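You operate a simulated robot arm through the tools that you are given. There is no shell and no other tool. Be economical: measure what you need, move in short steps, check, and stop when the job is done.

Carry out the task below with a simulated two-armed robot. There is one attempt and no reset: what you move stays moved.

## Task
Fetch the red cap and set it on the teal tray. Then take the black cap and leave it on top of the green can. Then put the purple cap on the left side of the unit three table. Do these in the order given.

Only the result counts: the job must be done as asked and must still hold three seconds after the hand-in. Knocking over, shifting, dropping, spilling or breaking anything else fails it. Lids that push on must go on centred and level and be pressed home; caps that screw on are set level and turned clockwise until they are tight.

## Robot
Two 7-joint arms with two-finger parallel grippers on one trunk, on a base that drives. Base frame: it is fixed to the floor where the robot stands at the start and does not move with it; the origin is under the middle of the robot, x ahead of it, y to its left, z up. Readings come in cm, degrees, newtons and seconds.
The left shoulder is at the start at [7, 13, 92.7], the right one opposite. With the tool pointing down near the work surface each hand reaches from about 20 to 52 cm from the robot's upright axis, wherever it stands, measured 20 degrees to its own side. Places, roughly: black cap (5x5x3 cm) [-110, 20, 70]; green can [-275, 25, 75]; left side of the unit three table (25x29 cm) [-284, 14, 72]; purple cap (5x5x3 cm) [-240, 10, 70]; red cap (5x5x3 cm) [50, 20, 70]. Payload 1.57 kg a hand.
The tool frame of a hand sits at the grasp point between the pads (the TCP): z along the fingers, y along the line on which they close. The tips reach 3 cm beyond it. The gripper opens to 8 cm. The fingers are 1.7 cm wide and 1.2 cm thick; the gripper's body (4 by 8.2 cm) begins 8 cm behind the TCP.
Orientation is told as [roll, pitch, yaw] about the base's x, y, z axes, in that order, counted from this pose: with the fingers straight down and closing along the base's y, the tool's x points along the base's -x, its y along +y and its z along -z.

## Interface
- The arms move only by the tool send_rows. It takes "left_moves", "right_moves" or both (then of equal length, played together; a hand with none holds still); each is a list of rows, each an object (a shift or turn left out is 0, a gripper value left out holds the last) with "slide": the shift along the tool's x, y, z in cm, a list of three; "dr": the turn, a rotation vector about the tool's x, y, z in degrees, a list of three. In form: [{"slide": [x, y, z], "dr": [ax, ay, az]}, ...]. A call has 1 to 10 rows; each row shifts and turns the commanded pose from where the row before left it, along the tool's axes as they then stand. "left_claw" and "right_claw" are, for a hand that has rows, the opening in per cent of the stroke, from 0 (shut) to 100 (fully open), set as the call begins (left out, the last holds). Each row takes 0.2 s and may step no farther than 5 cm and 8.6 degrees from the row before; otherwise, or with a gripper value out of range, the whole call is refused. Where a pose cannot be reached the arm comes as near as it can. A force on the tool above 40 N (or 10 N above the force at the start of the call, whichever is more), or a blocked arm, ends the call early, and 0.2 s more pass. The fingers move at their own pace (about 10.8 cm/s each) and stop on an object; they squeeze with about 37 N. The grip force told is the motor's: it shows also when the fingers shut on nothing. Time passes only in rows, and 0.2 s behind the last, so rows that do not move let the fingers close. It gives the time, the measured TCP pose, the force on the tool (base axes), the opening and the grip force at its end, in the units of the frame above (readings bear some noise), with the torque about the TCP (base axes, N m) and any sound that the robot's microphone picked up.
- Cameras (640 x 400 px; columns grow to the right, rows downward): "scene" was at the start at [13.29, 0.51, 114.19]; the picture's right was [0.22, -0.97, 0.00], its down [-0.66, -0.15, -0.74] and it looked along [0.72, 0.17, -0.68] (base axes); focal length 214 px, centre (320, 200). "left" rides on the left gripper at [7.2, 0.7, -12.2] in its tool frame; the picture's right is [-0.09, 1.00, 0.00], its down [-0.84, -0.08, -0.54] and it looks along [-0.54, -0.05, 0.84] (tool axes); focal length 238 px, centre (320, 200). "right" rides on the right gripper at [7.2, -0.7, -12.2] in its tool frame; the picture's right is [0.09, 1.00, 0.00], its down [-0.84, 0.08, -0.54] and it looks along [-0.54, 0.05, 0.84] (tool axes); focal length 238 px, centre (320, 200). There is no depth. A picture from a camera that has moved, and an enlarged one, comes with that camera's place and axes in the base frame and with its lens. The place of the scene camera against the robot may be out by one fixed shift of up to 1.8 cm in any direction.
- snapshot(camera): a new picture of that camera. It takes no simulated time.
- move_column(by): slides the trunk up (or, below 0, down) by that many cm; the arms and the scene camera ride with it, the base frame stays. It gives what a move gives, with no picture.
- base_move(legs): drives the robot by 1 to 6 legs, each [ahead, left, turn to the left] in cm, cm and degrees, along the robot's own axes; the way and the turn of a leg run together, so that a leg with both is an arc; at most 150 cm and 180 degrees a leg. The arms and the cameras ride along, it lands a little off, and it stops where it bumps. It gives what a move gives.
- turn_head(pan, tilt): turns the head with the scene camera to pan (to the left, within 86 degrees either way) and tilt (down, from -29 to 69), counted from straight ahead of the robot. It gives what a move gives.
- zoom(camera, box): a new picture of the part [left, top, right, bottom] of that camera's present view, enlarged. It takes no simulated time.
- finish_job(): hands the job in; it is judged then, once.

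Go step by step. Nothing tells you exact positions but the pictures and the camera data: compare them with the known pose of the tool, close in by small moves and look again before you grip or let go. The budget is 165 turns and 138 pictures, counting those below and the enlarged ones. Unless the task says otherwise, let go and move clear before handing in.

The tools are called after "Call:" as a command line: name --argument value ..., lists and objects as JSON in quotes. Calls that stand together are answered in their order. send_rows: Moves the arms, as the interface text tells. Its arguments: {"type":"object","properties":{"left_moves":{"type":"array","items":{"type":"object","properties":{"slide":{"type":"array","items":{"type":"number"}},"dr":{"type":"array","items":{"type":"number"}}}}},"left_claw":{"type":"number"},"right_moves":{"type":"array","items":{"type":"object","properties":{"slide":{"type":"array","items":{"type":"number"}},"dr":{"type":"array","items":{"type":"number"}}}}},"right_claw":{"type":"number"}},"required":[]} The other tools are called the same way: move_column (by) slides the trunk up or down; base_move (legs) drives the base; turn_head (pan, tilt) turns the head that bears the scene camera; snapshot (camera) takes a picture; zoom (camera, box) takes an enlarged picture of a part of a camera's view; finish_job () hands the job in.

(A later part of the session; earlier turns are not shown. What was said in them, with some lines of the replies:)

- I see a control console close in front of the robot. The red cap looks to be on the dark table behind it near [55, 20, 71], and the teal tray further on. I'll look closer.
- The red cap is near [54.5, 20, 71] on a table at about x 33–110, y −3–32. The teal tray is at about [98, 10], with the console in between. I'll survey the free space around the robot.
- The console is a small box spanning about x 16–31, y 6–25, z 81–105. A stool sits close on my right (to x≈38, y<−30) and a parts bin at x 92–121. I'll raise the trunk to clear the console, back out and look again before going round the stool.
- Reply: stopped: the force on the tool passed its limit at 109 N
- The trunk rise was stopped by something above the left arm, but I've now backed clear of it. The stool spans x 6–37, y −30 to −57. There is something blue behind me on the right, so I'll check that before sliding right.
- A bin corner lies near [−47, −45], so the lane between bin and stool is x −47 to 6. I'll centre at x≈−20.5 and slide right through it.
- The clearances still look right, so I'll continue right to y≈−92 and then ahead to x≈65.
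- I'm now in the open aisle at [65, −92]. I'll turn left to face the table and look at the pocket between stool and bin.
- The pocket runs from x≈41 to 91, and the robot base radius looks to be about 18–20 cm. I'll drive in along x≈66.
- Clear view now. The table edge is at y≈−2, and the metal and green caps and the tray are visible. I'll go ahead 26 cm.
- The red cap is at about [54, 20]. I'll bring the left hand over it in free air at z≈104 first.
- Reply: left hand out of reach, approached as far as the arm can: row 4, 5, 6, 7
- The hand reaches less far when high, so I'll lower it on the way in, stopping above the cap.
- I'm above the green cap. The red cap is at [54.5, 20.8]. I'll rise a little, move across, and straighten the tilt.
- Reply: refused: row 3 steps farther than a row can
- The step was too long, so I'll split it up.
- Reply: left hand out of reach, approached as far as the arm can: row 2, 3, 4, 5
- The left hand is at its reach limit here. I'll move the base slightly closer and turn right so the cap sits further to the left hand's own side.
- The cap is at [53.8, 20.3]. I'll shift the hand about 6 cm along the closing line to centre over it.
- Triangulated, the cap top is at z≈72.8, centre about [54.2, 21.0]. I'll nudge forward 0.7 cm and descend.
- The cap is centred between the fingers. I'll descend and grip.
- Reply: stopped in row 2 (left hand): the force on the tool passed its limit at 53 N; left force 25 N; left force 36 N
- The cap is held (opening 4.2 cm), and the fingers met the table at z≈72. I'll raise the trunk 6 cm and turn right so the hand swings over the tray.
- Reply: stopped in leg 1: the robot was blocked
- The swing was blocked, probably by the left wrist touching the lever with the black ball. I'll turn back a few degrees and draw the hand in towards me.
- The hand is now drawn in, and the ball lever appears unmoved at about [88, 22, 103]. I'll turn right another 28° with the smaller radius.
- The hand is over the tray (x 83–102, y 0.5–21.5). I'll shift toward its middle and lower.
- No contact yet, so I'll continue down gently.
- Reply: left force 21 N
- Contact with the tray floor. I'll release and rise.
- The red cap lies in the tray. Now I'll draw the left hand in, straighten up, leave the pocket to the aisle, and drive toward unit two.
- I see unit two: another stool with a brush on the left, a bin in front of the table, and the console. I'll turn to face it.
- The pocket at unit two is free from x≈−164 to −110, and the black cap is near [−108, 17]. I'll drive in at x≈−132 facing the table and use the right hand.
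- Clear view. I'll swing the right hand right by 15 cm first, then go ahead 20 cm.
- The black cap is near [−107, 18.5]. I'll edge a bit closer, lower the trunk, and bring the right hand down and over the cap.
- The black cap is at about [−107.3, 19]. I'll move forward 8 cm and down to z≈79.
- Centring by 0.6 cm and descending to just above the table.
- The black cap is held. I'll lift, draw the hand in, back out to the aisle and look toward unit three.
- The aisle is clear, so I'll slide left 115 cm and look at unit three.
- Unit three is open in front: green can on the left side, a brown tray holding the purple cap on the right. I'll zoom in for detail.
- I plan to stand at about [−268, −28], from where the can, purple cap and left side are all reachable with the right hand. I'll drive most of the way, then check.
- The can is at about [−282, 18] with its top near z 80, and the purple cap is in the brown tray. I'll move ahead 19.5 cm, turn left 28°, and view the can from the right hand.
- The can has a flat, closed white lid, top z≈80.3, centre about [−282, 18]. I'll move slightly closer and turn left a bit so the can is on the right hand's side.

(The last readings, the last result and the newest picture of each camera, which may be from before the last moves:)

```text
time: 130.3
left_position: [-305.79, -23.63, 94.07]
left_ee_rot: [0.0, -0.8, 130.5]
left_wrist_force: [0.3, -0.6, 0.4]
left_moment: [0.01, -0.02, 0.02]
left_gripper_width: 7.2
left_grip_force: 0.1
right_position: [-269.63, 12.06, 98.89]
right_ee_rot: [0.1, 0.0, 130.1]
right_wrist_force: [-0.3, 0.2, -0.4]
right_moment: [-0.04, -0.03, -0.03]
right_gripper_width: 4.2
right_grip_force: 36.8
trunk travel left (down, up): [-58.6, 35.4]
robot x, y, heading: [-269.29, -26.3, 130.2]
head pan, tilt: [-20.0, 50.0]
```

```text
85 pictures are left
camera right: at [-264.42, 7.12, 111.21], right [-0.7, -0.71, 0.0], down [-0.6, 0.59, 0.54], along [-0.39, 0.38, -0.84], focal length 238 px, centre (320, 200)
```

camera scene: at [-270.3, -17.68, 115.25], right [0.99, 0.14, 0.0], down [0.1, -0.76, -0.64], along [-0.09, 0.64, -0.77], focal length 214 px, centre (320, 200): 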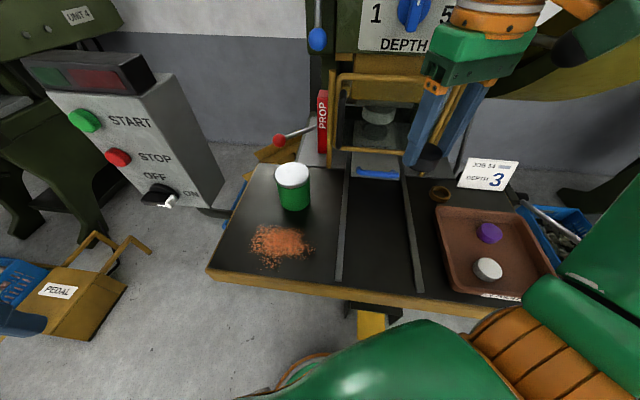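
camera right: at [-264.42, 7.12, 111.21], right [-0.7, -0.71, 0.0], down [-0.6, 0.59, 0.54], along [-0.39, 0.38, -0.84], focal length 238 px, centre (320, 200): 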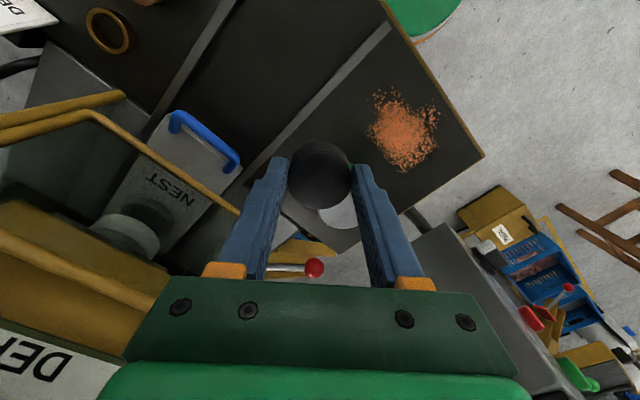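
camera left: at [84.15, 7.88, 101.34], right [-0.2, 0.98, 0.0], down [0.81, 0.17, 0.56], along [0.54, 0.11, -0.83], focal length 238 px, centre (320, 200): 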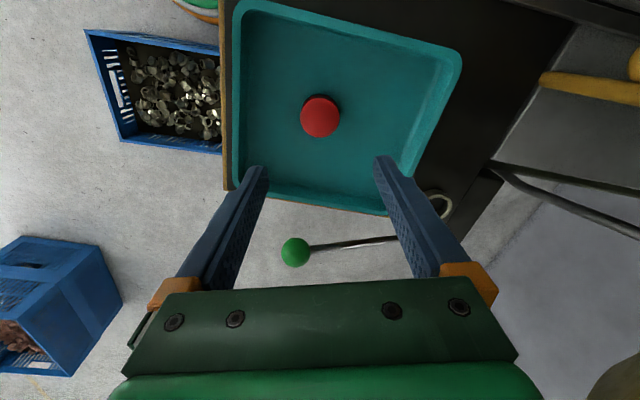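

Call:
send_rows --right_moves '[{"slide": [-3.2, 1.1, 0]}, {"slide": [-3.2, 1.1, 0]}, {"slide": [-3.2, 1.1, 2]}, {"slide": [-3.3, 1, 3]}, {"slide": [0, 0, 3]}, {}]'

Call:
snapshot --camera "right"

Call:
snapshot --camera "scene"

```text
time: 131.7
left_position: [-305.78, -23.61, 94.05]
left_ee_rot: [0.0, -0.8, 130.4]
left_wrist_force: [-0.1, 0.1, -0.2]
left_moment: [-0.03, -0.03, 0.01]
left_gripper_width: 7.18
left_grip_force: 0.1
right_position: [-281.05, 19.26, 91.02]
right_ee_rot: [-0.1, 0.0, 130.2]
right_wrist_force: [-0.3, -0.1, -0.6]
right_moment: [0.01, -0.02, 0.02]
right_gripper_width: 4.24
right_grip_force: 37.3
trunk travel left (down, up): [-58.6, 35.4]
robot x, y, heading: [-269.46, -26.18, 130.3]
head pan, tilt: [-20.0, 50.0]
```

```text
84 pictures are left
camera right: at [-275.88, 14.17, 103.32], right [-0.7, -0.71, 0.0], down [-0.6, 0.59, 0.54], along [-0.39, 0.38, -0.84], focal length 238 px, centre (320, 200)
```

right: 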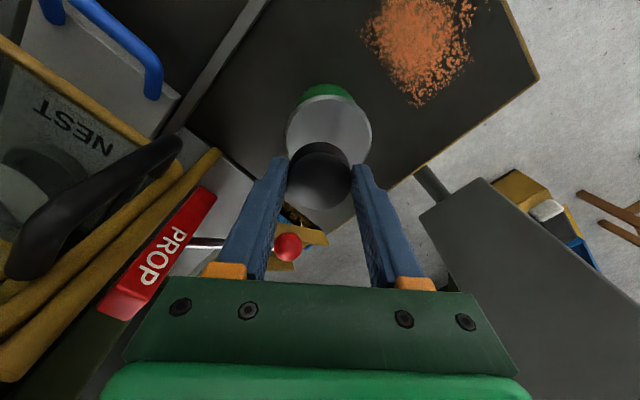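

```text
83 pictures are left
camera scene: at [-275.04, -16.52, 115.25], right [0.94, 0.34, 0.0], down [0.26, -0.72, -0.64], along [-0.22, 0.6, -0.77], focal length 214 px, centre (320, 200)
```

scene: 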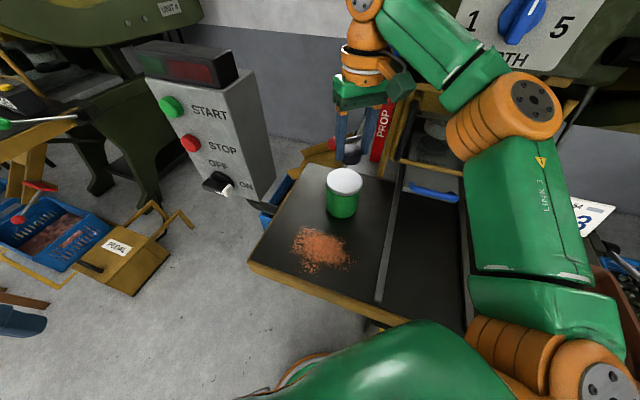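

The lid centre is about [−281.7, 18.6]. I'll shift 0.9 cm along the closing line and lower.

Call:
send_rows --right_moves '[{"slide": [0.1, 0.88, 0]}, {"slide": [0, 0, 2.5]}, {"slide": [0, 0, 2]}, {}]'

Call:
snapshot --camera "right"

```text
time: 132.7
left_position: [-305.79, -23.63, 93.98]
left_ee_rot: [0.0, -0.9, 130.4]
left_wrist_force: [0.8, -0.4, 0.0]
left_moment: [-0.02, -0.01, 0.01]
left_gripper_width: 7.19
left_grip_force: 0.0
right_position: [-281.55, 18.65, 86.49]
right_ee_rot: [-0.1, 0.1, 130.1]
right_wrist_force: [-0.4, -0.1, -0.7]
right_moment: [-0.01, 0.05, 0.0]
right_gripper_width: 4.23
right_grip_force: 37.0
trunk travel left (down, up): [-58.6, 35.4]
robot x, y, heading: [-269.34, -25.94, 130.2]
head pan, tilt: [-20.0, 50.0]
```

```text
82 pictures are left
camera right: at [-276.45, 13.61, 98.7], right [-0.7, -0.71, 0.0], down [-0.6, 0.59, 0.54], along [-0.39, 0.38, -0.84], focal length 238 px, centre (320, 200)
```

right: 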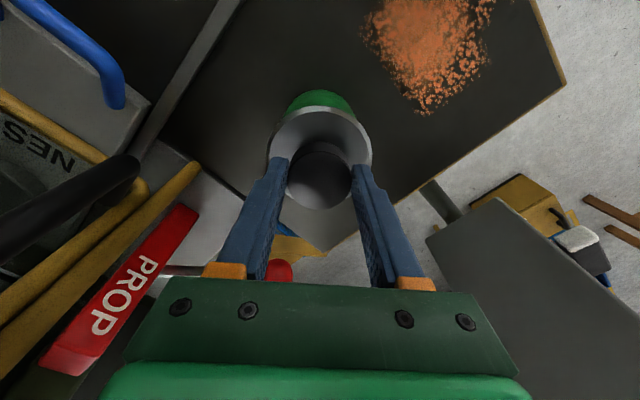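

Concentric. I'll lower gently until contact.

Call:
send_rows --right_moves '[{"slide": [0, 0, 1]}, {"slide": [0, 0, 0.4]}, {}, {"slide": [0, 0, 0.25]}, {}, {"slide": [0, 0, 0.25]}, {}]'

```text
time: 134.3
left_position: [-305.5, -23.95, 94.27]
left_ee_rot: [-0.1, -1.1, 130.5]
left_wrist_force: [-0.2, 0.1, 1.3]
left_moment: [0.01, -0.02, -0.01]
left_gripper_width: 7.2
left_grip_force: 0.0
right_position: [-281.59, 18.55, 84.81]
right_ee_rot: [0.0, -0.2, 130.1]
right_wrist_force: [1.6, 7.4, 28.0]
right_moment: [0.29, 0.01, -0.03]
right_gripper_width: 4.24
right_grip_force: 37.2
trunk travel left (down, up): [-58.6, 35.4]
robot x, y, heading: [-269.3, -26.36, 129.7]
head pan, tilt: [-20.0, 50.0]
```

Contact at z 84.8. I'll ease off and release.

Call:
send_rows --right_moves '[{"slide": [0, 0, -0.2]}, {}]'

Call:
send_rows --right_moves '[{}, {}, {}]' --right_claw 85

Call:
snapshot --camera "right"

```text
time: 134.9
left_position: [-305.64, -23.84, 94.04]
left_ee_rot: [-0.1, -1.0, 130.4]
left_wrist_force: [-0.4, 1.0, 0.9]
left_moment: [0.02, 0.0, -0.01]
left_gripper_width: 7.2
left_grip_force: 0.0
right_position: [-281.67, 18.52, 84.92]
right_ee_rot: [0.1, 0.1, 130.1]
right_wrist_force: [2.6, -1.1, 5.1]
right_moment: [0.03, -0.02, -0.03]
right_gripper_width: 4.2
right_grip_force: 36.9
trunk travel left (down, up): [-58.6, 35.4]
robot x, y, heading: [-269.45, -26.4, 130.1]
head pan, tilt: [-20.0, 50.0]
```

```text
time: 135.7
left_position: [-305.78, -23.71, 94.07]
left_ee_rot: [0.0, -0.9, 130.4]
left_wrist_force: [0.2, -0.1, 0.0]
left_moment: [0.02, 0.0, 0.01]
left_gripper_width: 7.21
left_grip_force: 0.0
right_position: [-281.81, 18.7, 84.73]
right_ee_rot: [-0.1, 0.0, 130.2]
right_wrist_force: [-1.3, -0.1, -0.8]
right_moment: [0.02, -0.03, 0.0]
right_gripper_width: 6.8
right_grip_force: 0.0
trunk travel left (down, up): [-58.6, 35.4]
robot x, y, heading: [-269.41, -26.12, 130.2]
head pan, tilt: [-20.0, 50.0]
```

```text
81 pictures are left
camera right: at [-276.65, 13.55, 97.03], right [-0.7, -0.71, 0.0], down [-0.6, 0.59, 0.54], along [-0.39, 0.38, -0.84], focal length 238 px, centre (320, 200)
```

right: 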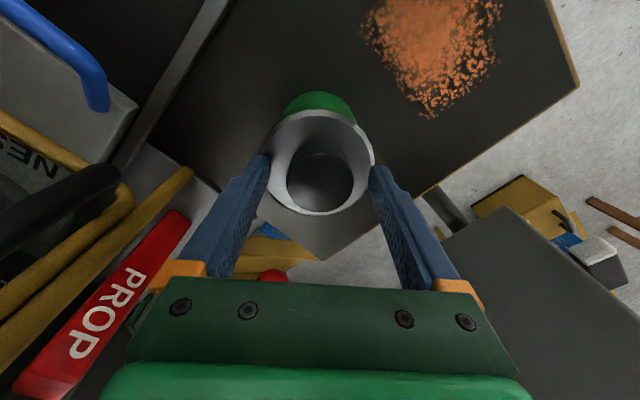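

The cap sits on the lid. I'll lift straight up.

Call:
send_rows --right_moves '[{"slide": [0, 0, -1]}, {"slide": [0, 0, -2]}, {"slide": [0, 0, -4]}, {"slide": [0, 0, -4]}, {"slide": [4, 0, -1]}]'

Call:
snapshot --camera "right"

```text
time: 136.9
left_position: [-305.59, -23.62, 94.27]
left_ee_rot: [0.1, -1.1, 130.4]
left_wrist_force: [-0.1, -0.5, -0.6]
left_moment: [0.01, 0.03, -0.02]
left_gripper_width: 7.19
left_grip_force: 0.0
right_position: [-279.31, 15.52, 96.95]
right_ee_rot: [0.1, -0.1, 130.2]
right_wrist_force: [0.3, -0.5, -0.5]
right_moment: [0.01, 0.02, 0.03]
right_gripper_width: 6.8
right_grip_force: 0.0
trunk travel left (down, up): [-58.6, 35.4]
robot x, y, heading: [-269.43, -25.91, 130.2]
head pan, tilt: [-20.0, 50.0]
```

```text
80 pictures are left
camera right: at [-274.04, 10.5, 109.16], right [-0.7, -0.71, 0.0], down [-0.6, 0.59, 0.54], along [-0.39, 0.38, -0.84], focal length 238 px, centre (320, 200)
```

right: 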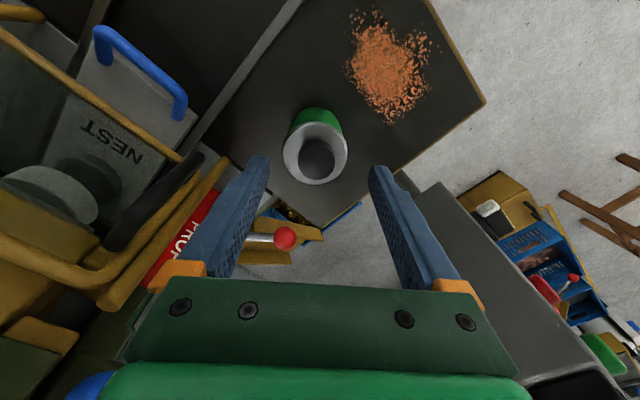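

The black cap rests on the can. Next is the purple cap at about [−236, 12]. I'll draw both hands in, then turn right by 57°.

Call:
send_rows --right_moves '[{"slide": [3, 0, 0]}, {"slide": [3, 0, 0]}]' --left_moves '[{"slide": [4, 0, -1]}, {"slide": [3.5, 0, -1]}]'

Call:
base_move --legs '[[0, 0, -57]]'

Call:
turn_head --pan 0 --tilt 50

Call:
snapshot --camera "scene"

Call:
snapshot --camera "right"

```text
time: 137.5
left_position: [-301.18, -29.49, 95.82]
left_ee_rot: [0.0, -1.1, 130.4]
left_wrist_force: [0.6, -0.1, -0.2]
left_moment: [-0.03, 0.02, -0.02]
left_gripper_width: 7.19
left_grip_force: 0.1
right_position: [-275.01, 10.53, 97.14]
right_ee_rot: [0.0, -0.2, 130.1]
right_wrist_force: [0.6, -0.8, 0.3]
right_moment: [0.02, -0.01, -0.01]
right_gripper_width: 6.82
right_grip_force: 0.1
trunk travel left (down, up): [-58.6, 35.4]
robot x, y, heading: [-269.22, -25.96, 130.1]
head pan, tilt: [-20.0, 50.0]
```

```text
time: 140.5
left_position: [-289.15, -0.96, 95.72]
left_ee_rot: [0.0, -0.9, 72.8]
left_wrist_force: [-0.2, 0.0, 0.5]
left_moment: [0.01, -0.02, 0.0]
left_gripper_width: 7.19
left_grip_force: 0.1
right_position: [-241.17, -1.37, 97.05]
right_ee_rot: [0.0, -0.1, 72.4]
right_wrist_force: [-0.2, 0.3, 0.3]
right_moment: [-0.01, -0.02, 0.0]
right_gripper_width: 6.76
right_grip_force: 0.0
trunk travel left (down, up): [-58.6, 35.4]
robot x, y, heading: [-269.22, -26.35, 72.4]
head pan, tilt: [-20.0, 50.0]
```

```text
time: 141.3
left_position: [-289.05, -0.88, 95.68]
left_ee_rot: [-0.1, -0.8, 72.7]
left_wrist_force: [-0.6, -0.5, -0.8]
left_moment: [0.02, 0.0, 0.0]
left_gripper_width: 7.2
left_grip_force: 0.0
right_position: [-241.13, -1.36, 96.93]
right_ee_rot: [0.0, 0.0, 72.4]
right_wrist_force: [0.2, 1.1, -0.2]
right_moment: [0.03, 0.0, 0.0]
right_gripper_width: 6.83
right_grip_force: 0.0
trunk travel left (down, up): [-58.6, 35.4]
robot x, y, heading: [-269.31, -26.31, 72.2]
head pan, tilt: [0.0, 50.0]
```

```text
79 pictures are left
camera scene: at [-265.28, -15.46, 115.25], right [0.95, -0.3, 0.0], down [-0.23, -0.73, -0.64], along [0.2, 0.61, -0.77], focal length 214 px, centre (320, 200)
```

scene: 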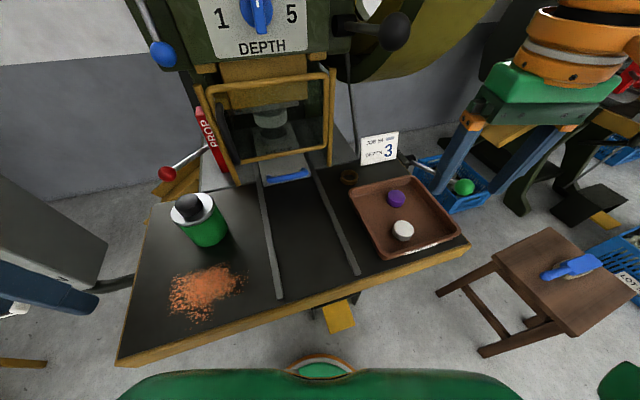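

```text
78 pictures are left
camera right: at [-242.72, -8.5, 109.25], right [-0.98, 0.21, 0.0], down [0.18, 0.82, 0.54], along [0.12, 0.53, -0.84], focal length 238 px, centre (320, 200)
```

right: 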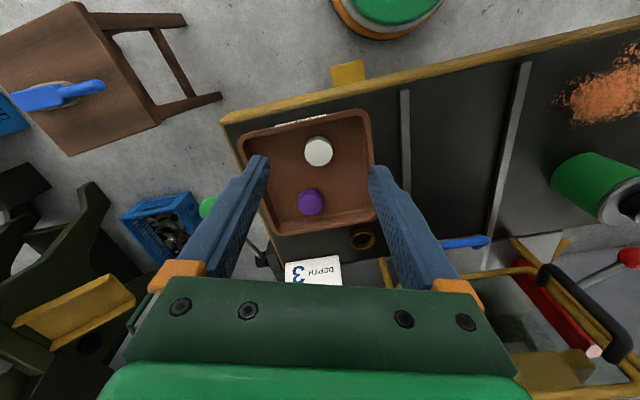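

The black ball lever of this unit could be close to the wrist when I reach for the purple cap at [−236.4, 13.3]. I'll take another view to locate it.

Call:
turn_head --pan -45 --tilt 20

Call:
snapshot --camera "scene"

Call:
turn_head --pan 30 --tilt 20

Call:
snapshot --camera "scene"

```text
time: 142.4
left_position: [-289.12, -0.85, 95.69]
left_ee_rot: [0.0, -0.8, 72.7]
left_wrist_force: [0.0, 0.3, -0.6]
left_moment: [0.0, -0.01, -0.03]
left_gripper_width: 7.22
left_grip_force: 0.1
right_position: [-241.22, -1.51, 97.08]
right_ee_rot: [0.1, 0.0, 72.5]
right_wrist_force: [0.4, -0.1, 0.4]
right_moment: [0.03, 0.01, -0.02]
right_gripper_width: 6.77
right_grip_force: 0.0
trunk travel left (down, up): [-58.6, 35.4]
robot x, y, heading: [-269.67, -26.01, 72.4]
head pan, tilt: [-45.0, 20.0]
```

```text
77 pictures are left
camera scene: at [-259.35, -18.5, 119.8], right [0.46, -0.89, 0.0], down [-0.3, -0.16, -0.94], along [0.83, 0.43, -0.34], focal length 214 px, centre (320, 200)
```

scene: 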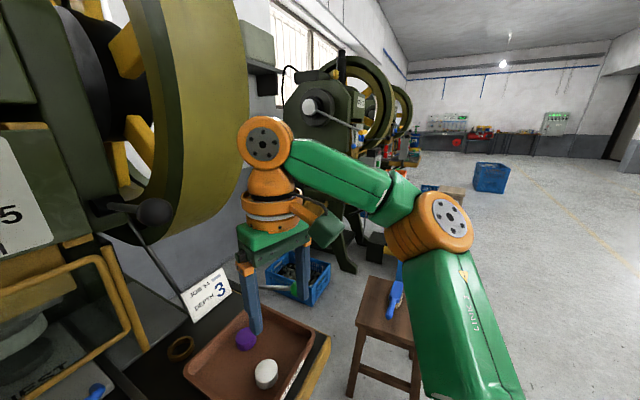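

```text
time: 143.9
left_position: [-288.98, -0.8, 95.8]
left_ee_rot: [0.1, -0.8, 72.7]
left_wrist_force: [-0.5, -0.5, 0.3]
left_moment: [0.03, 0.0, 0.02]
left_gripper_width: 7.22
left_grip_force: 0.1
right_position: [-241.16, -1.47, 97.13]
right_ee_rot: [0.0, 0.0, 72.4]
right_wrist_force: [-0.7, 0.0, 0.1]
right_moment: [0.0, -0.01, 0.02]
right_gripper_width: 6.79
right_grip_force: 0.0
trunk travel left (down, up): [-58.6, 35.4]
robot x, y, heading: [-269.27, -26.31, 72.5]
head pan, tilt: [30.0, 20.0]
```

```text
76 pictures are left
camera scene: at [-269.6, -13.69, 119.81], right [0.98, 0.21, 0.0], down [0.07, -0.33, -0.94], along [-0.2, 0.92, -0.34], focal length 214 px, centre (320, 200)
```

scene: 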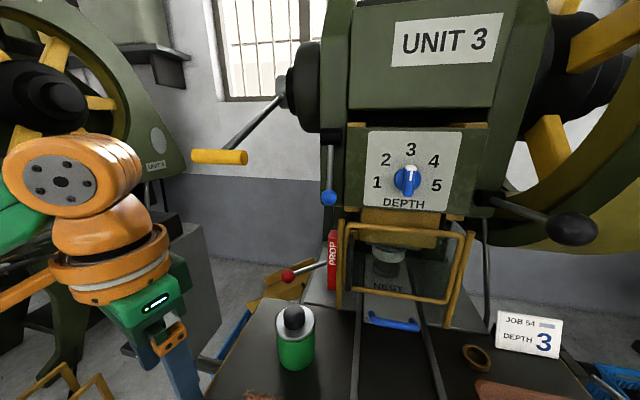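

The ball is at [−246, 13.8, 108], about 9.6 cm from the purple cap, and the wrist joint sits about 20 cm above the TCP. I'll first go right and down low, then in from there.

Call:
send_rows --right_moves '[{"slide": [-3.4, -2.6, 0]}, {"slide": [-3.4, -2.6, 0]}, {"slide": [0, 0, 5]}, {"slide": [0, 0, 5]}, {"slide": [0, 0, 5]}, {}]' --right_claw 100

Call:
snapshot --camera "right"

```text
time: 145.3
left_position: [-289.13, -0.87, 95.62]
left_ee_rot: [0.0, -1.0, 72.7]
left_wrist_force: [-0.3, 0.0, -0.7]
left_moment: [0.04, 0.01, 0.01]
left_gripper_width: 7.18
left_grip_force: 0.0
right_position: [-234.04, 3.7, 81.85]
right_ee_rot: [-0.1, -0.1, 72.3]
right_wrist_force: [0.0, -1.0, 0.3]
right_moment: [-0.02, 0.04, 0.05]
right_gripper_width: 8.01
right_grip_force: 0.1
trunk travel left (down, up): [-58.6, 35.4]
robot x, y, heading: [-269.2, -26.02, 72.3]
head pan, tilt: [30.0, 20.0]
```

```text
75 pictures are left
camera right: at [-235.6, -3.5, 94.06], right [-0.98, 0.21, 0.0], down [0.18, 0.82, 0.54], along [0.12, 0.53, -0.84], focal length 238 px, centre (320, 200)
```

right: 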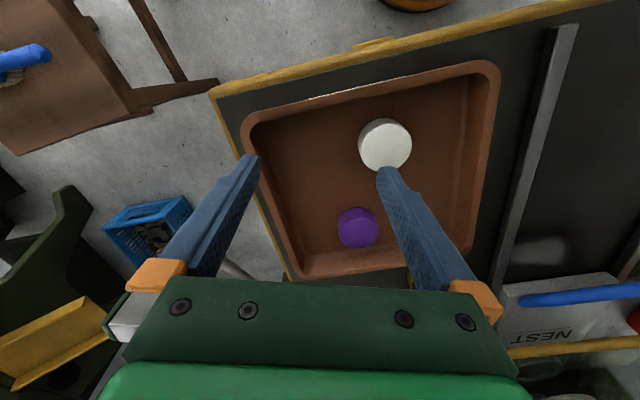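

The purple cap is at [−236, 13.4]. Moving over it.

Call:
send_rows --right_moves '[{"slide": [-3, 1.8, 0]}, {"slide": [-3, 1.6, 0]}, {"slide": [-2.6, 1.4, 0]}, {"slide": [0, 0, 2]}, {}]'

Call:
snapshot --camera "right"

```text
time: 146.5
left_position: [-289.09, -0.82, 95.72]
left_ee_rot: [0.0, -0.9, 72.7]
left_wrist_force: [-0.2, 0.2, 0.5]
left_moment: [-0.01, -0.04, 0.01]
left_gripper_width: 7.2
left_grip_force: 0.0
right_position: [-236.16, 13.15, 79.96]
right_ee_rot: [0.0, -0.1, 72.4]
right_wrist_force: [0.0, 0.3, 0.0]
right_moment: [0.02, 0.01, -0.01]
right_gripper_width: 8.03
right_grip_force: 0.1
trunk travel left (down, up): [-58.6, 35.4]
robot x, y, heading: [-269.67, -26.18, 72.5]
head pan, tilt: [30.0, 20.0]
```

```text
74 pictures are left
camera right: at [-237.65, 6.16, 92.19], right [-0.98, 0.21, 0.0], down [0.18, 0.82, 0.54], along [0.12, 0.53, -0.84], focal length 238 px, centre (320, 200)
```

right: 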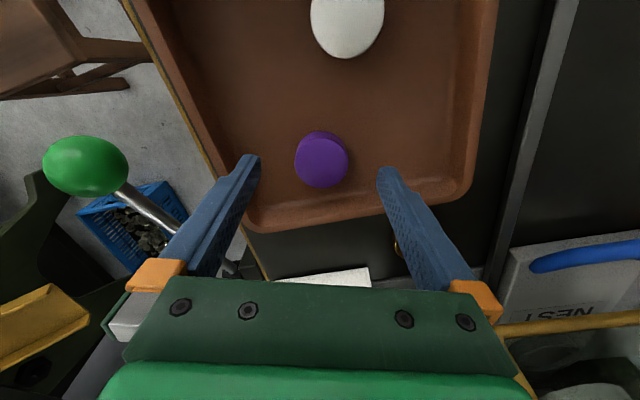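

Centred; I'll nudge 0.5 forward, descend and grip.

Call:
send_rows --right_moves '[{"slide": [-0.5, 0.1, 0]}, {"slide": [0, 0, 1.8]}, {"slide": [0, 0, 1.2]}, {"slide": [0, 0, 0.6]}, {"slide": [0, 0, 0.3]}, {}]'

Call:
snapshot --camera "right"

```text
time: 147.9
left_position: [-289.1, -0.88, 95.61]
left_ee_rot: [0.1, -0.9, 72.6]
left_wrist_force: [-0.3, -0.4, -0.3]
left_moment: [-0.03, 0.0, -0.03]
left_gripper_width: 7.19
left_grip_force: 0.1
right_position: [-236.01, 13.69, 76.08]
right_ee_rot: [0.0, -0.1, 72.4]
right_wrist_force: [0.5, 0.0, -0.1]
right_moment: [-0.03, -0.02, -0.04]
right_gripper_width: 8.01
right_grip_force: 0.0
trunk travel left (down, up): [-58.6, 35.4]
robot x, y, heading: [-269.1, -26.15, 72.4]
head pan, tilt: [30.0, 20.0]
```

```text
73 pictures are left
camera right: at [-237.61, 6.53, 88.33], right [-0.98, 0.21, 0.0], down [0.18, 0.82, 0.54], along [0.12, 0.53, -0.84], focal length 238 px, centre (320, 200)
```

right: 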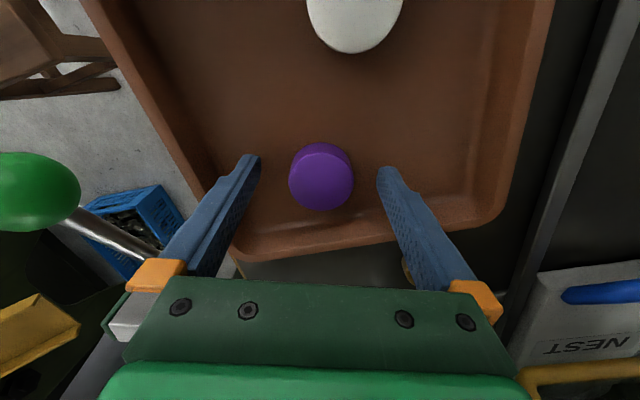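

Call:
send_rows --right_moves '[{}, {}, {}, {}]' --right_claw 0

Call:
send_rows --right_moves '[{"slide": [0, 0, -1.5]}, {"slide": [0, 0, -2.5]}, {"slide": [0, 0, -2.5]}]'

Call:
snapshot --camera "right"

```text
time: 148.9
left_position: [-289.07, -0.83, 95.76]
left_ee_rot: [0.1, -0.9, 72.7]
left_wrist_force: [0.1, 0.2, 0.1]
left_moment: [0.0, -0.02, -0.04]
left_gripper_width: 7.21
left_grip_force: 0.0
right_position: [-236.08, 13.54, 76.14]
right_ee_rot: [0.1, 0.0, 72.4]
right_wrist_force: [-0.3, 0.3, 0.2]
right_moment: [0.0, -0.03, 0.0]
right_gripper_width: 4.22
right_grip_force: 37.6
trunk travel left (down, up): [-58.6, 35.4]
robot x, y, heading: [-269.68, -25.94, 72.6]
head pan, tilt: [30.0, 20.0]
```

```text
time: 149.7
left_position: [-289.2, -1.04, 95.8]
left_ee_rot: [0.0, -1.0, 72.7]
left_wrist_force: [-0.5, -0.4, 0.5]
left_moment: [-0.02, -0.01, -0.01]
left_gripper_width: 7.19
left_grip_force: 0.1
right_position: [-236.11, 13.34, 82.71]
right_ee_rot: [-0.1, 0.1, 72.4]
right_wrist_force: [-0.3, 0.0, 0.3]
right_moment: [0.02, 0.02, -0.01]
right_gripper_width: 4.24
right_grip_force: 36.9
trunk travel left (down, up): [-58.6, 35.4]
robot x, y, heading: [-269.48, -26.2, 72.3]
head pan, tilt: [30.0, 20.0]
```

```text
72 pictures are left
camera right: at [-237.7, 6.35, 94.95], right [-0.98, 0.21, 0.0], down [0.18, 0.82, 0.54], along [0.12, 0.53, -0.84], focal length 238 px, centre (320, 200)
```

right: 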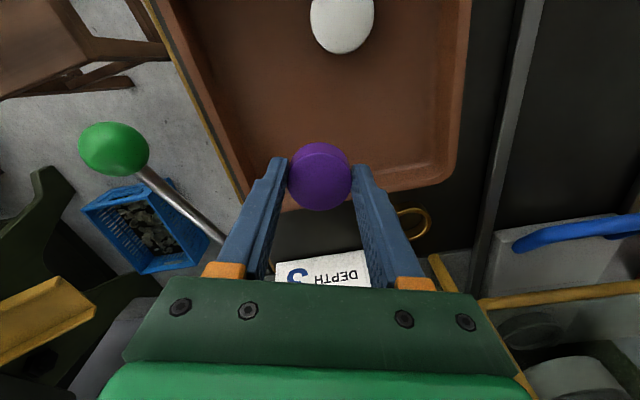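

The purple cap is held. Free spot on the table's left side: about [−274.5, 10], clear of the can, the orange powder, the rail and the console. I'll draw the hand in (clear of the ball lever) and turn left 54°.

Call:
send_rows --right_moves '[{"slide": [4, 0, -1]}, {"slide": [4, 0, -2]}, {"slide": [4, 0, -2.5]}, {"slide": [4, 0, -2.5]}, {"slide": [4, 0, -2]}, {}]'

Call:
base_move --legs '[[0, 0, 54]]'

Call:
turn_head --pan -25 --tilt 55

Call:
snapshot --camera "scene"

Call:
snapshot --camera "right"

```text
time: 151.1
left_position: [-288.92, -0.89, 95.74]
left_ee_rot: [0.0, -0.9, 72.7]
left_wrist_force: [0.4, 1.2, 0.4]
left_moment: [-0.01, 0.0, -0.03]
left_gripper_width: 7.2
left_grip_force: 0.0
right_position: [-241.71, -5.81, 92.76]
right_ee_rot: [-0.1, 0.1, 72.3]
right_wrist_force: [-0.5, 0.4, -1.0]
right_moment: [0.0, 0.04, -0.02]
right_gripper_width: 4.23
right_grip_force: 37.2
trunk travel left (down, up): [-58.6, 35.4]
robot x, y, heading: [-269.31, -26.27, 72.5]
head pan, tilt: [30.0, 20.0]
```

```text
time: 153.8
left_position: [-301.38, -26.41, 95.72]
left_ee_rot: [0.0, -0.9, 125.1]
left_wrist_force: [0.1, 0.7, 0.3]
left_moment: [-0.02, -0.02, -0.03]
left_gripper_width: 7.23
left_grip_force: 0.0
right_position: [-268.69, 8.13, 92.89]
right_ee_rot: [-0.1, 0.0, 124.9]
right_wrist_force: [0.1, 0.3, -0.2]
right_moment: [-0.01, 0.0, -0.03]
right_gripper_width: 4.24
right_grip_force: 36.9
trunk travel left (down, up): [-58.6, 35.4]
robot x, y, heading: [-269.12, -26.59, 124.4]
head pan, tilt: [30.0, 20.0]
```

```text
time: 155.1
left_position: [-301.37, -26.44, 95.78]
left_ee_rot: [-0.1, -0.8, 125.1]
left_wrist_force: [-0.3, -0.2, -0.2]
left_moment: [0.0, 0.03, -0.01]
left_gripper_width: 7.2
left_grip_force: 0.1
right_position: [-268.72, 7.97, 92.84]
right_ee_rot: [0.0, 0.0, 124.8]
right_wrist_force: [1.4, 0.2, -0.2]
right_moment: [-0.02, -0.01, 0.0]
right_gripper_width: 4.25
right_grip_force: 36.7
trunk travel left (down, up): [-58.6, 35.4]
robot x, y, heading: [-269.13, -26.56, 125.0]
head pan, tilt: [-25.0, 55.0]
```

```text
71 pictures are left
camera scene: at [-273.23, -16.34, 114.6], right [0.99, 0.17, 0.0], down [0.14, -0.81, -0.57], along [-0.1, 0.57, -0.82], focal length 214 px, centre (320, 200)
```

scene: 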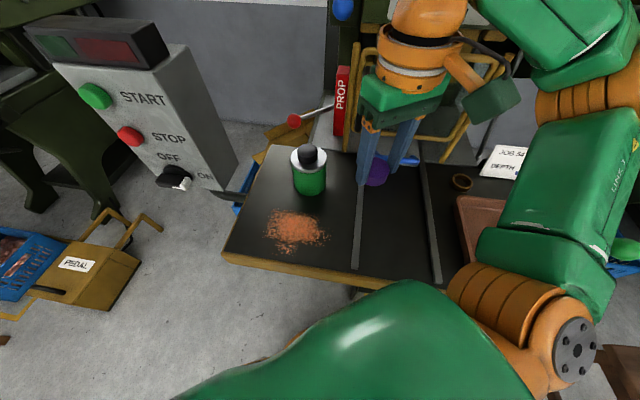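

```text
70 pictures are left
camera right: at [-264.09, 2.55, 105.04], right [-0.77, -0.64, 0.0], down [-0.54, 0.64, 0.54], along [-0.35, 0.41, -0.84], focal length 238 px, centre (320, 200)
```

right: 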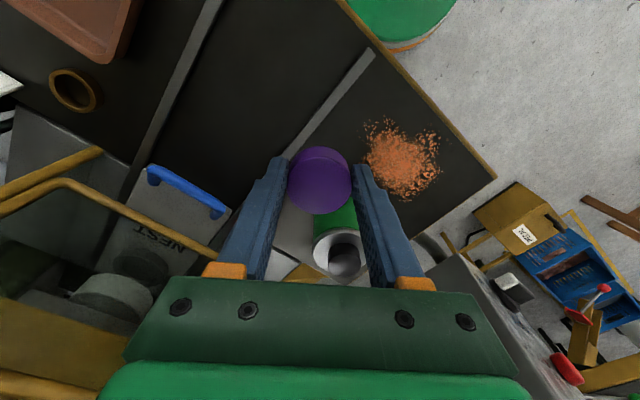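

I'll move to [−274.3, 10.5] and lower.

Call:
send_rows --right_moves '[{"slide": [-2.6, 1.6, 0]}, {"slide": [-2.65, 1.56, 0]}, {"slide": [0, 0, 4]}, {"slide": [0, 0, 4]}, {"slide": [0, 0, 4]}, {}]'

Call:
snapshot --camera "right"

Call:
snapshot --camera "scene"

```text
time: 156.5
left_position: [-301.42, -26.48, 95.65]
left_ee_rot: [0.0, -1.0, 125.2]
left_wrist_force: [0.7, -0.5, -0.3]
left_moment: [0.0, 0.01, -0.04]
left_gripper_width: 7.22
left_grip_force: 0.0
right_position: [-274.42, 10.16, 80.84]
right_ee_rot: [-0.1, 0.0, 124.7]
right_wrist_force: [-0.8, -0.3, -0.2]
right_moment: [-0.03, 0.03, 0.05]
right_gripper_width: 4.2
right_grip_force: 36.5
trunk travel left (down, up): [-58.6, 35.4]
robot x, y, heading: [-269.2, -26.62, 124.7]
head pan, tilt: [-25.0, 55.0]
```

```text
69 pictures are left
camera right: at [-269.75, 4.65, 92.99], right [-0.77, -0.64, 0.0], down [-0.54, 0.64, 0.54], along [-0.35, 0.41, -0.84], focal length 238 px, centre (320, 200)
```

right: 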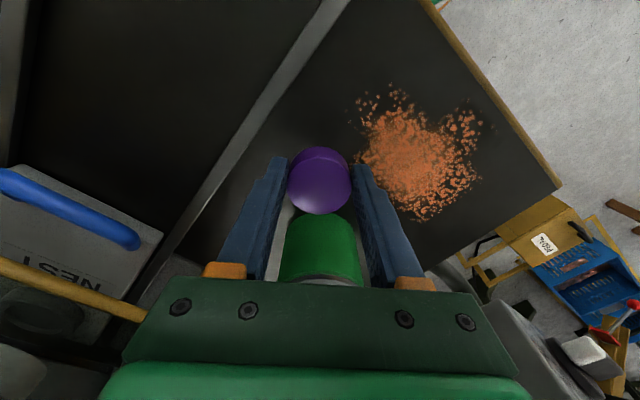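

```text
68 pictures are left
camera scene: at [-273.21, -16.36, 114.6], right [0.99, 0.17, 0.0], down [0.14, -0.81, -0.57], along [-0.1, 0.57, -0.82], focal length 214 px, centre (320, 200)
```

scene: 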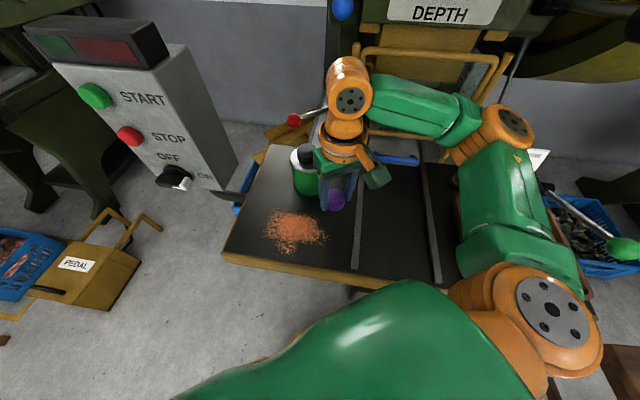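

Clear of can and powder. I'll lower gently to contact.

Call:
send_rows --right_moves '[{"slide": [0, 0, 2]}, {"slide": [0, 0, 1.5]}, {"slide": [0, 0, 0.7]}, {}, {"slide": [0, 0, 0.25]}, {}]'

Call:
send_rows --right_moves '[{"slide": [0, 0, 0.2]}, {}, {"slide": [0, 0, 0.2]}, {}]'

```text
time: 157.9
left_position: [-301.43, -26.41, 95.67]
left_ee_rot: [0.0, -0.8, 125.0]
left_wrist_force: [0.6, -0.3, 0.5]
left_moment: [-0.02, 0.03, -0.03]
left_gripper_width: 7.2
left_grip_force: 0.1
right_position: [-274.37, 10.53, 76.34]
right_ee_rot: [0.0, 0.0, 124.8]
right_wrist_force: [-0.8, -0.2, -0.2]
right_moment: [-0.02, 0.0, -0.01]
right_gripper_width: 4.22
right_grip_force: 37.4
trunk travel left (down, up): [-58.6, 35.4]
robot x, y, heading: [-269.23, -26.22, 124.7]
head pan, tilt: [-25.0, 55.0]
```

```text
time: 158.9
left_position: [-301.5, -26.39, 95.71]
left_ee_rot: [-0.1, -0.9, 125.1]
left_wrist_force: [-0.3, -0.9, 0.6]
left_moment: [0.02, 0.01, 0.03]
left_gripper_width: 7.2
left_grip_force: 0.0
right_position: [-274.44, 10.53, 76.01]
right_ee_rot: [-0.1, 0.0, 124.8]
right_wrist_force: [0.8, 0.3, -0.7]
right_moment: [0.0, -0.01, -0.03]
right_gripper_width: 4.24
right_grip_force: 36.8
trunk travel left (down, up): [-58.6, 35.4]
robot x, y, heading: [-269.17, -26.44, 124.7]
head pan, tilt: [-25.0, 55.0]
```

Call:
send_rows --right_moves '[{"slide": [0, 0, 0.2]}, {}, {"slide": [0, 0, 0.15]}, {}, {"slide": [0, 0, 0.15]}, {}]'

```text
time: 160.3
left_position: [-301.37, -26.49, 95.84]
left_ee_rot: [0.0, -1.0, 125.0]
left_wrist_force: [-0.5, -0.9, 0.4]
left_moment: [0.04, 0.02, 0.0]
left_gripper_width: 7.18
left_grip_force: 0.0
right_position: [-274.37, 10.5, 75.59]
right_ee_rot: [0.0, -0.2, 124.8]
right_wrist_force: [-1.1, 8.8, 25.3]
right_moment: [0.17, -0.03, 0.02]
right_gripper_width: 4.25
right_grip_force: 37.1
trunk travel left (down, up): [-58.6, 35.4]
robot x, y, heading: [-269.24, -26.47, 124.4]
head pan, tilt: [-25.0, 55.0]
```

Contact with the table. I'll ease off, open and lift.

Call:
send_rows --right_moves '[{"slide": [0, 0, -0.2]}, {}]'

Call:
send_rows --right_moves '[{}, {}, {}]' --right_claw 72

Call:
send_rows --right_moves '[{"slide": [0, 0, -1]}, {"slide": [0, 0, -3]}, {"slide": [0, 0, -4]}, {"slide": [1, 0, -4]}, {"slide": [4, 0, -3]}]'

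Call:
snapshot --camera "right"

Call:
zoom --camera "scene" --box '[210, 110, 450, 300]'

```text
time: 160.9
left_position: [-301.51, -26.41, 95.73]
left_ee_rot: [0.0, -1.1, 125.1]
left_wrist_force: [0.2, -0.2, -0.6]
left_moment: [0.01, -0.01, 0.01]
left_gripper_width: 7.2
left_grip_force: 0.0
right_position: [-274.17, 10.46, 75.55]
right_ee_rot: [-0.1, 0.1, 124.9]
right_wrist_force: [-1.3, -1.3, 3.0]
right_moment: [-0.1, 0.06, 0.01]
right_gripper_width: 4.25
right_grip_force: 37.0
trunk travel left (down, up): [-58.6, 35.4]
robot x, y, heading: [-269.56, -26.33, 124.7]
head pan, tilt: [-25.0, 55.0]
```

```text
time: 161.7
left_position: [-301.37, -26.38, 95.7]
left_ee_rot: [0.1, -1.0, 125.1]
left_wrist_force: [-0.2, 0.5, 0.1]
left_moment: [0.03, -0.01, 0.0]
left_gripper_width: 7.21
left_grip_force: 0.1
right_position: [-274.14, 10.56, 75.57]
right_ee_rot: [0.0, 0.1, 124.8]
right_wrist_force: [0.3, 1.0, 0.0]
right_moment: [-0.03, -0.06, 0.0]
right_gripper_width: 5.74
right_grip_force: 0.0
trunk travel left (down, up): [-58.6, 35.4]
robot x, y, heading: [-269.42, -26.25, 124.9]
head pan, tilt: [-25.0, 55.0]
```

```text
time: 162.9
left_position: [-301.34, -26.57, 95.78]
left_ee_rot: [0.0, -1.0, 125.0]
left_wrist_force: [-0.6, 0.2, 0.5]
left_moment: [0.0, -0.01, -0.02]
left_gripper_width: 7.21
left_grip_force: 0.1
right_position: [-271.16, 6.31, 90.67]
right_ee_rot: [0.1, -0.1, 124.7]
right_wrist_force: [0.0, 0.8, 0.0]
right_moment: [0.0, 0.01, -0.01]
right_gripper_width: 5.77
right_grip_force: 0.0
trunk travel left (down, up): [-58.6, 35.4]
robot x, y, heading: [-269.3, -26.2, 124.8]
head pan, tilt: [-25.0, 55.0]
```

```text
67 pictures are left
camera right: at [-266.57, 0.86, 102.85], right [-0.76, -0.64, 0.0], down [-0.54, 0.64, 0.54], along [-0.35, 0.41, -0.84], focal length 238 px, centre (320, 200)
```

right: 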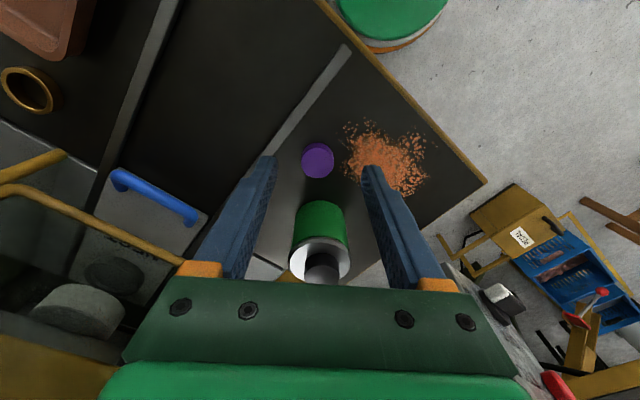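

```text
2.11 times, centred on (330, 205) of scene
camera zoom: at [-273.13, -16.48, 114.61], right [0.99, 0.17, 0.0], down [0.14, -0.81, -0.57], along [-0.1, 0.57, -0.82], focal length 452 px, centre (299, 190)
```

zoom: 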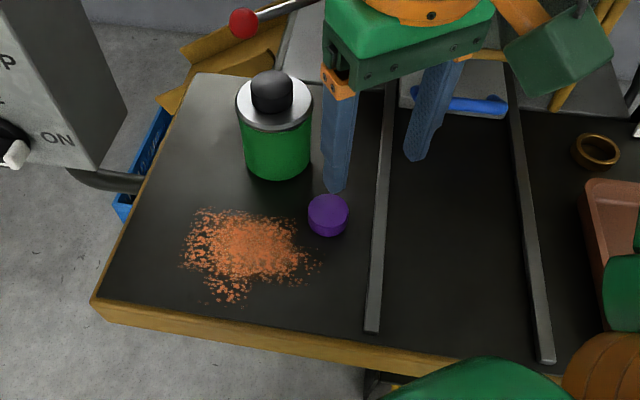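

All three caps are in place: purple on the left side of the table, black on the can, red in the tray. The hands are clear, so I'm handing in.

Call:
finish_job

```text
The job is handed in.
```

The job is handed in: the red cap is on the teal tray, the black cap is on top of the green can, and the purple cap is on the left side of the unit three table. They were placed in that order.

Two contacts happened at unit one. A trunk rise was stopped by something above the left arm (109 N), and a turn was blocked, probably by the black-ball lever. I backed off both times; the lever looked unmoved afterwards, but I did not find what the arm hit the first time.
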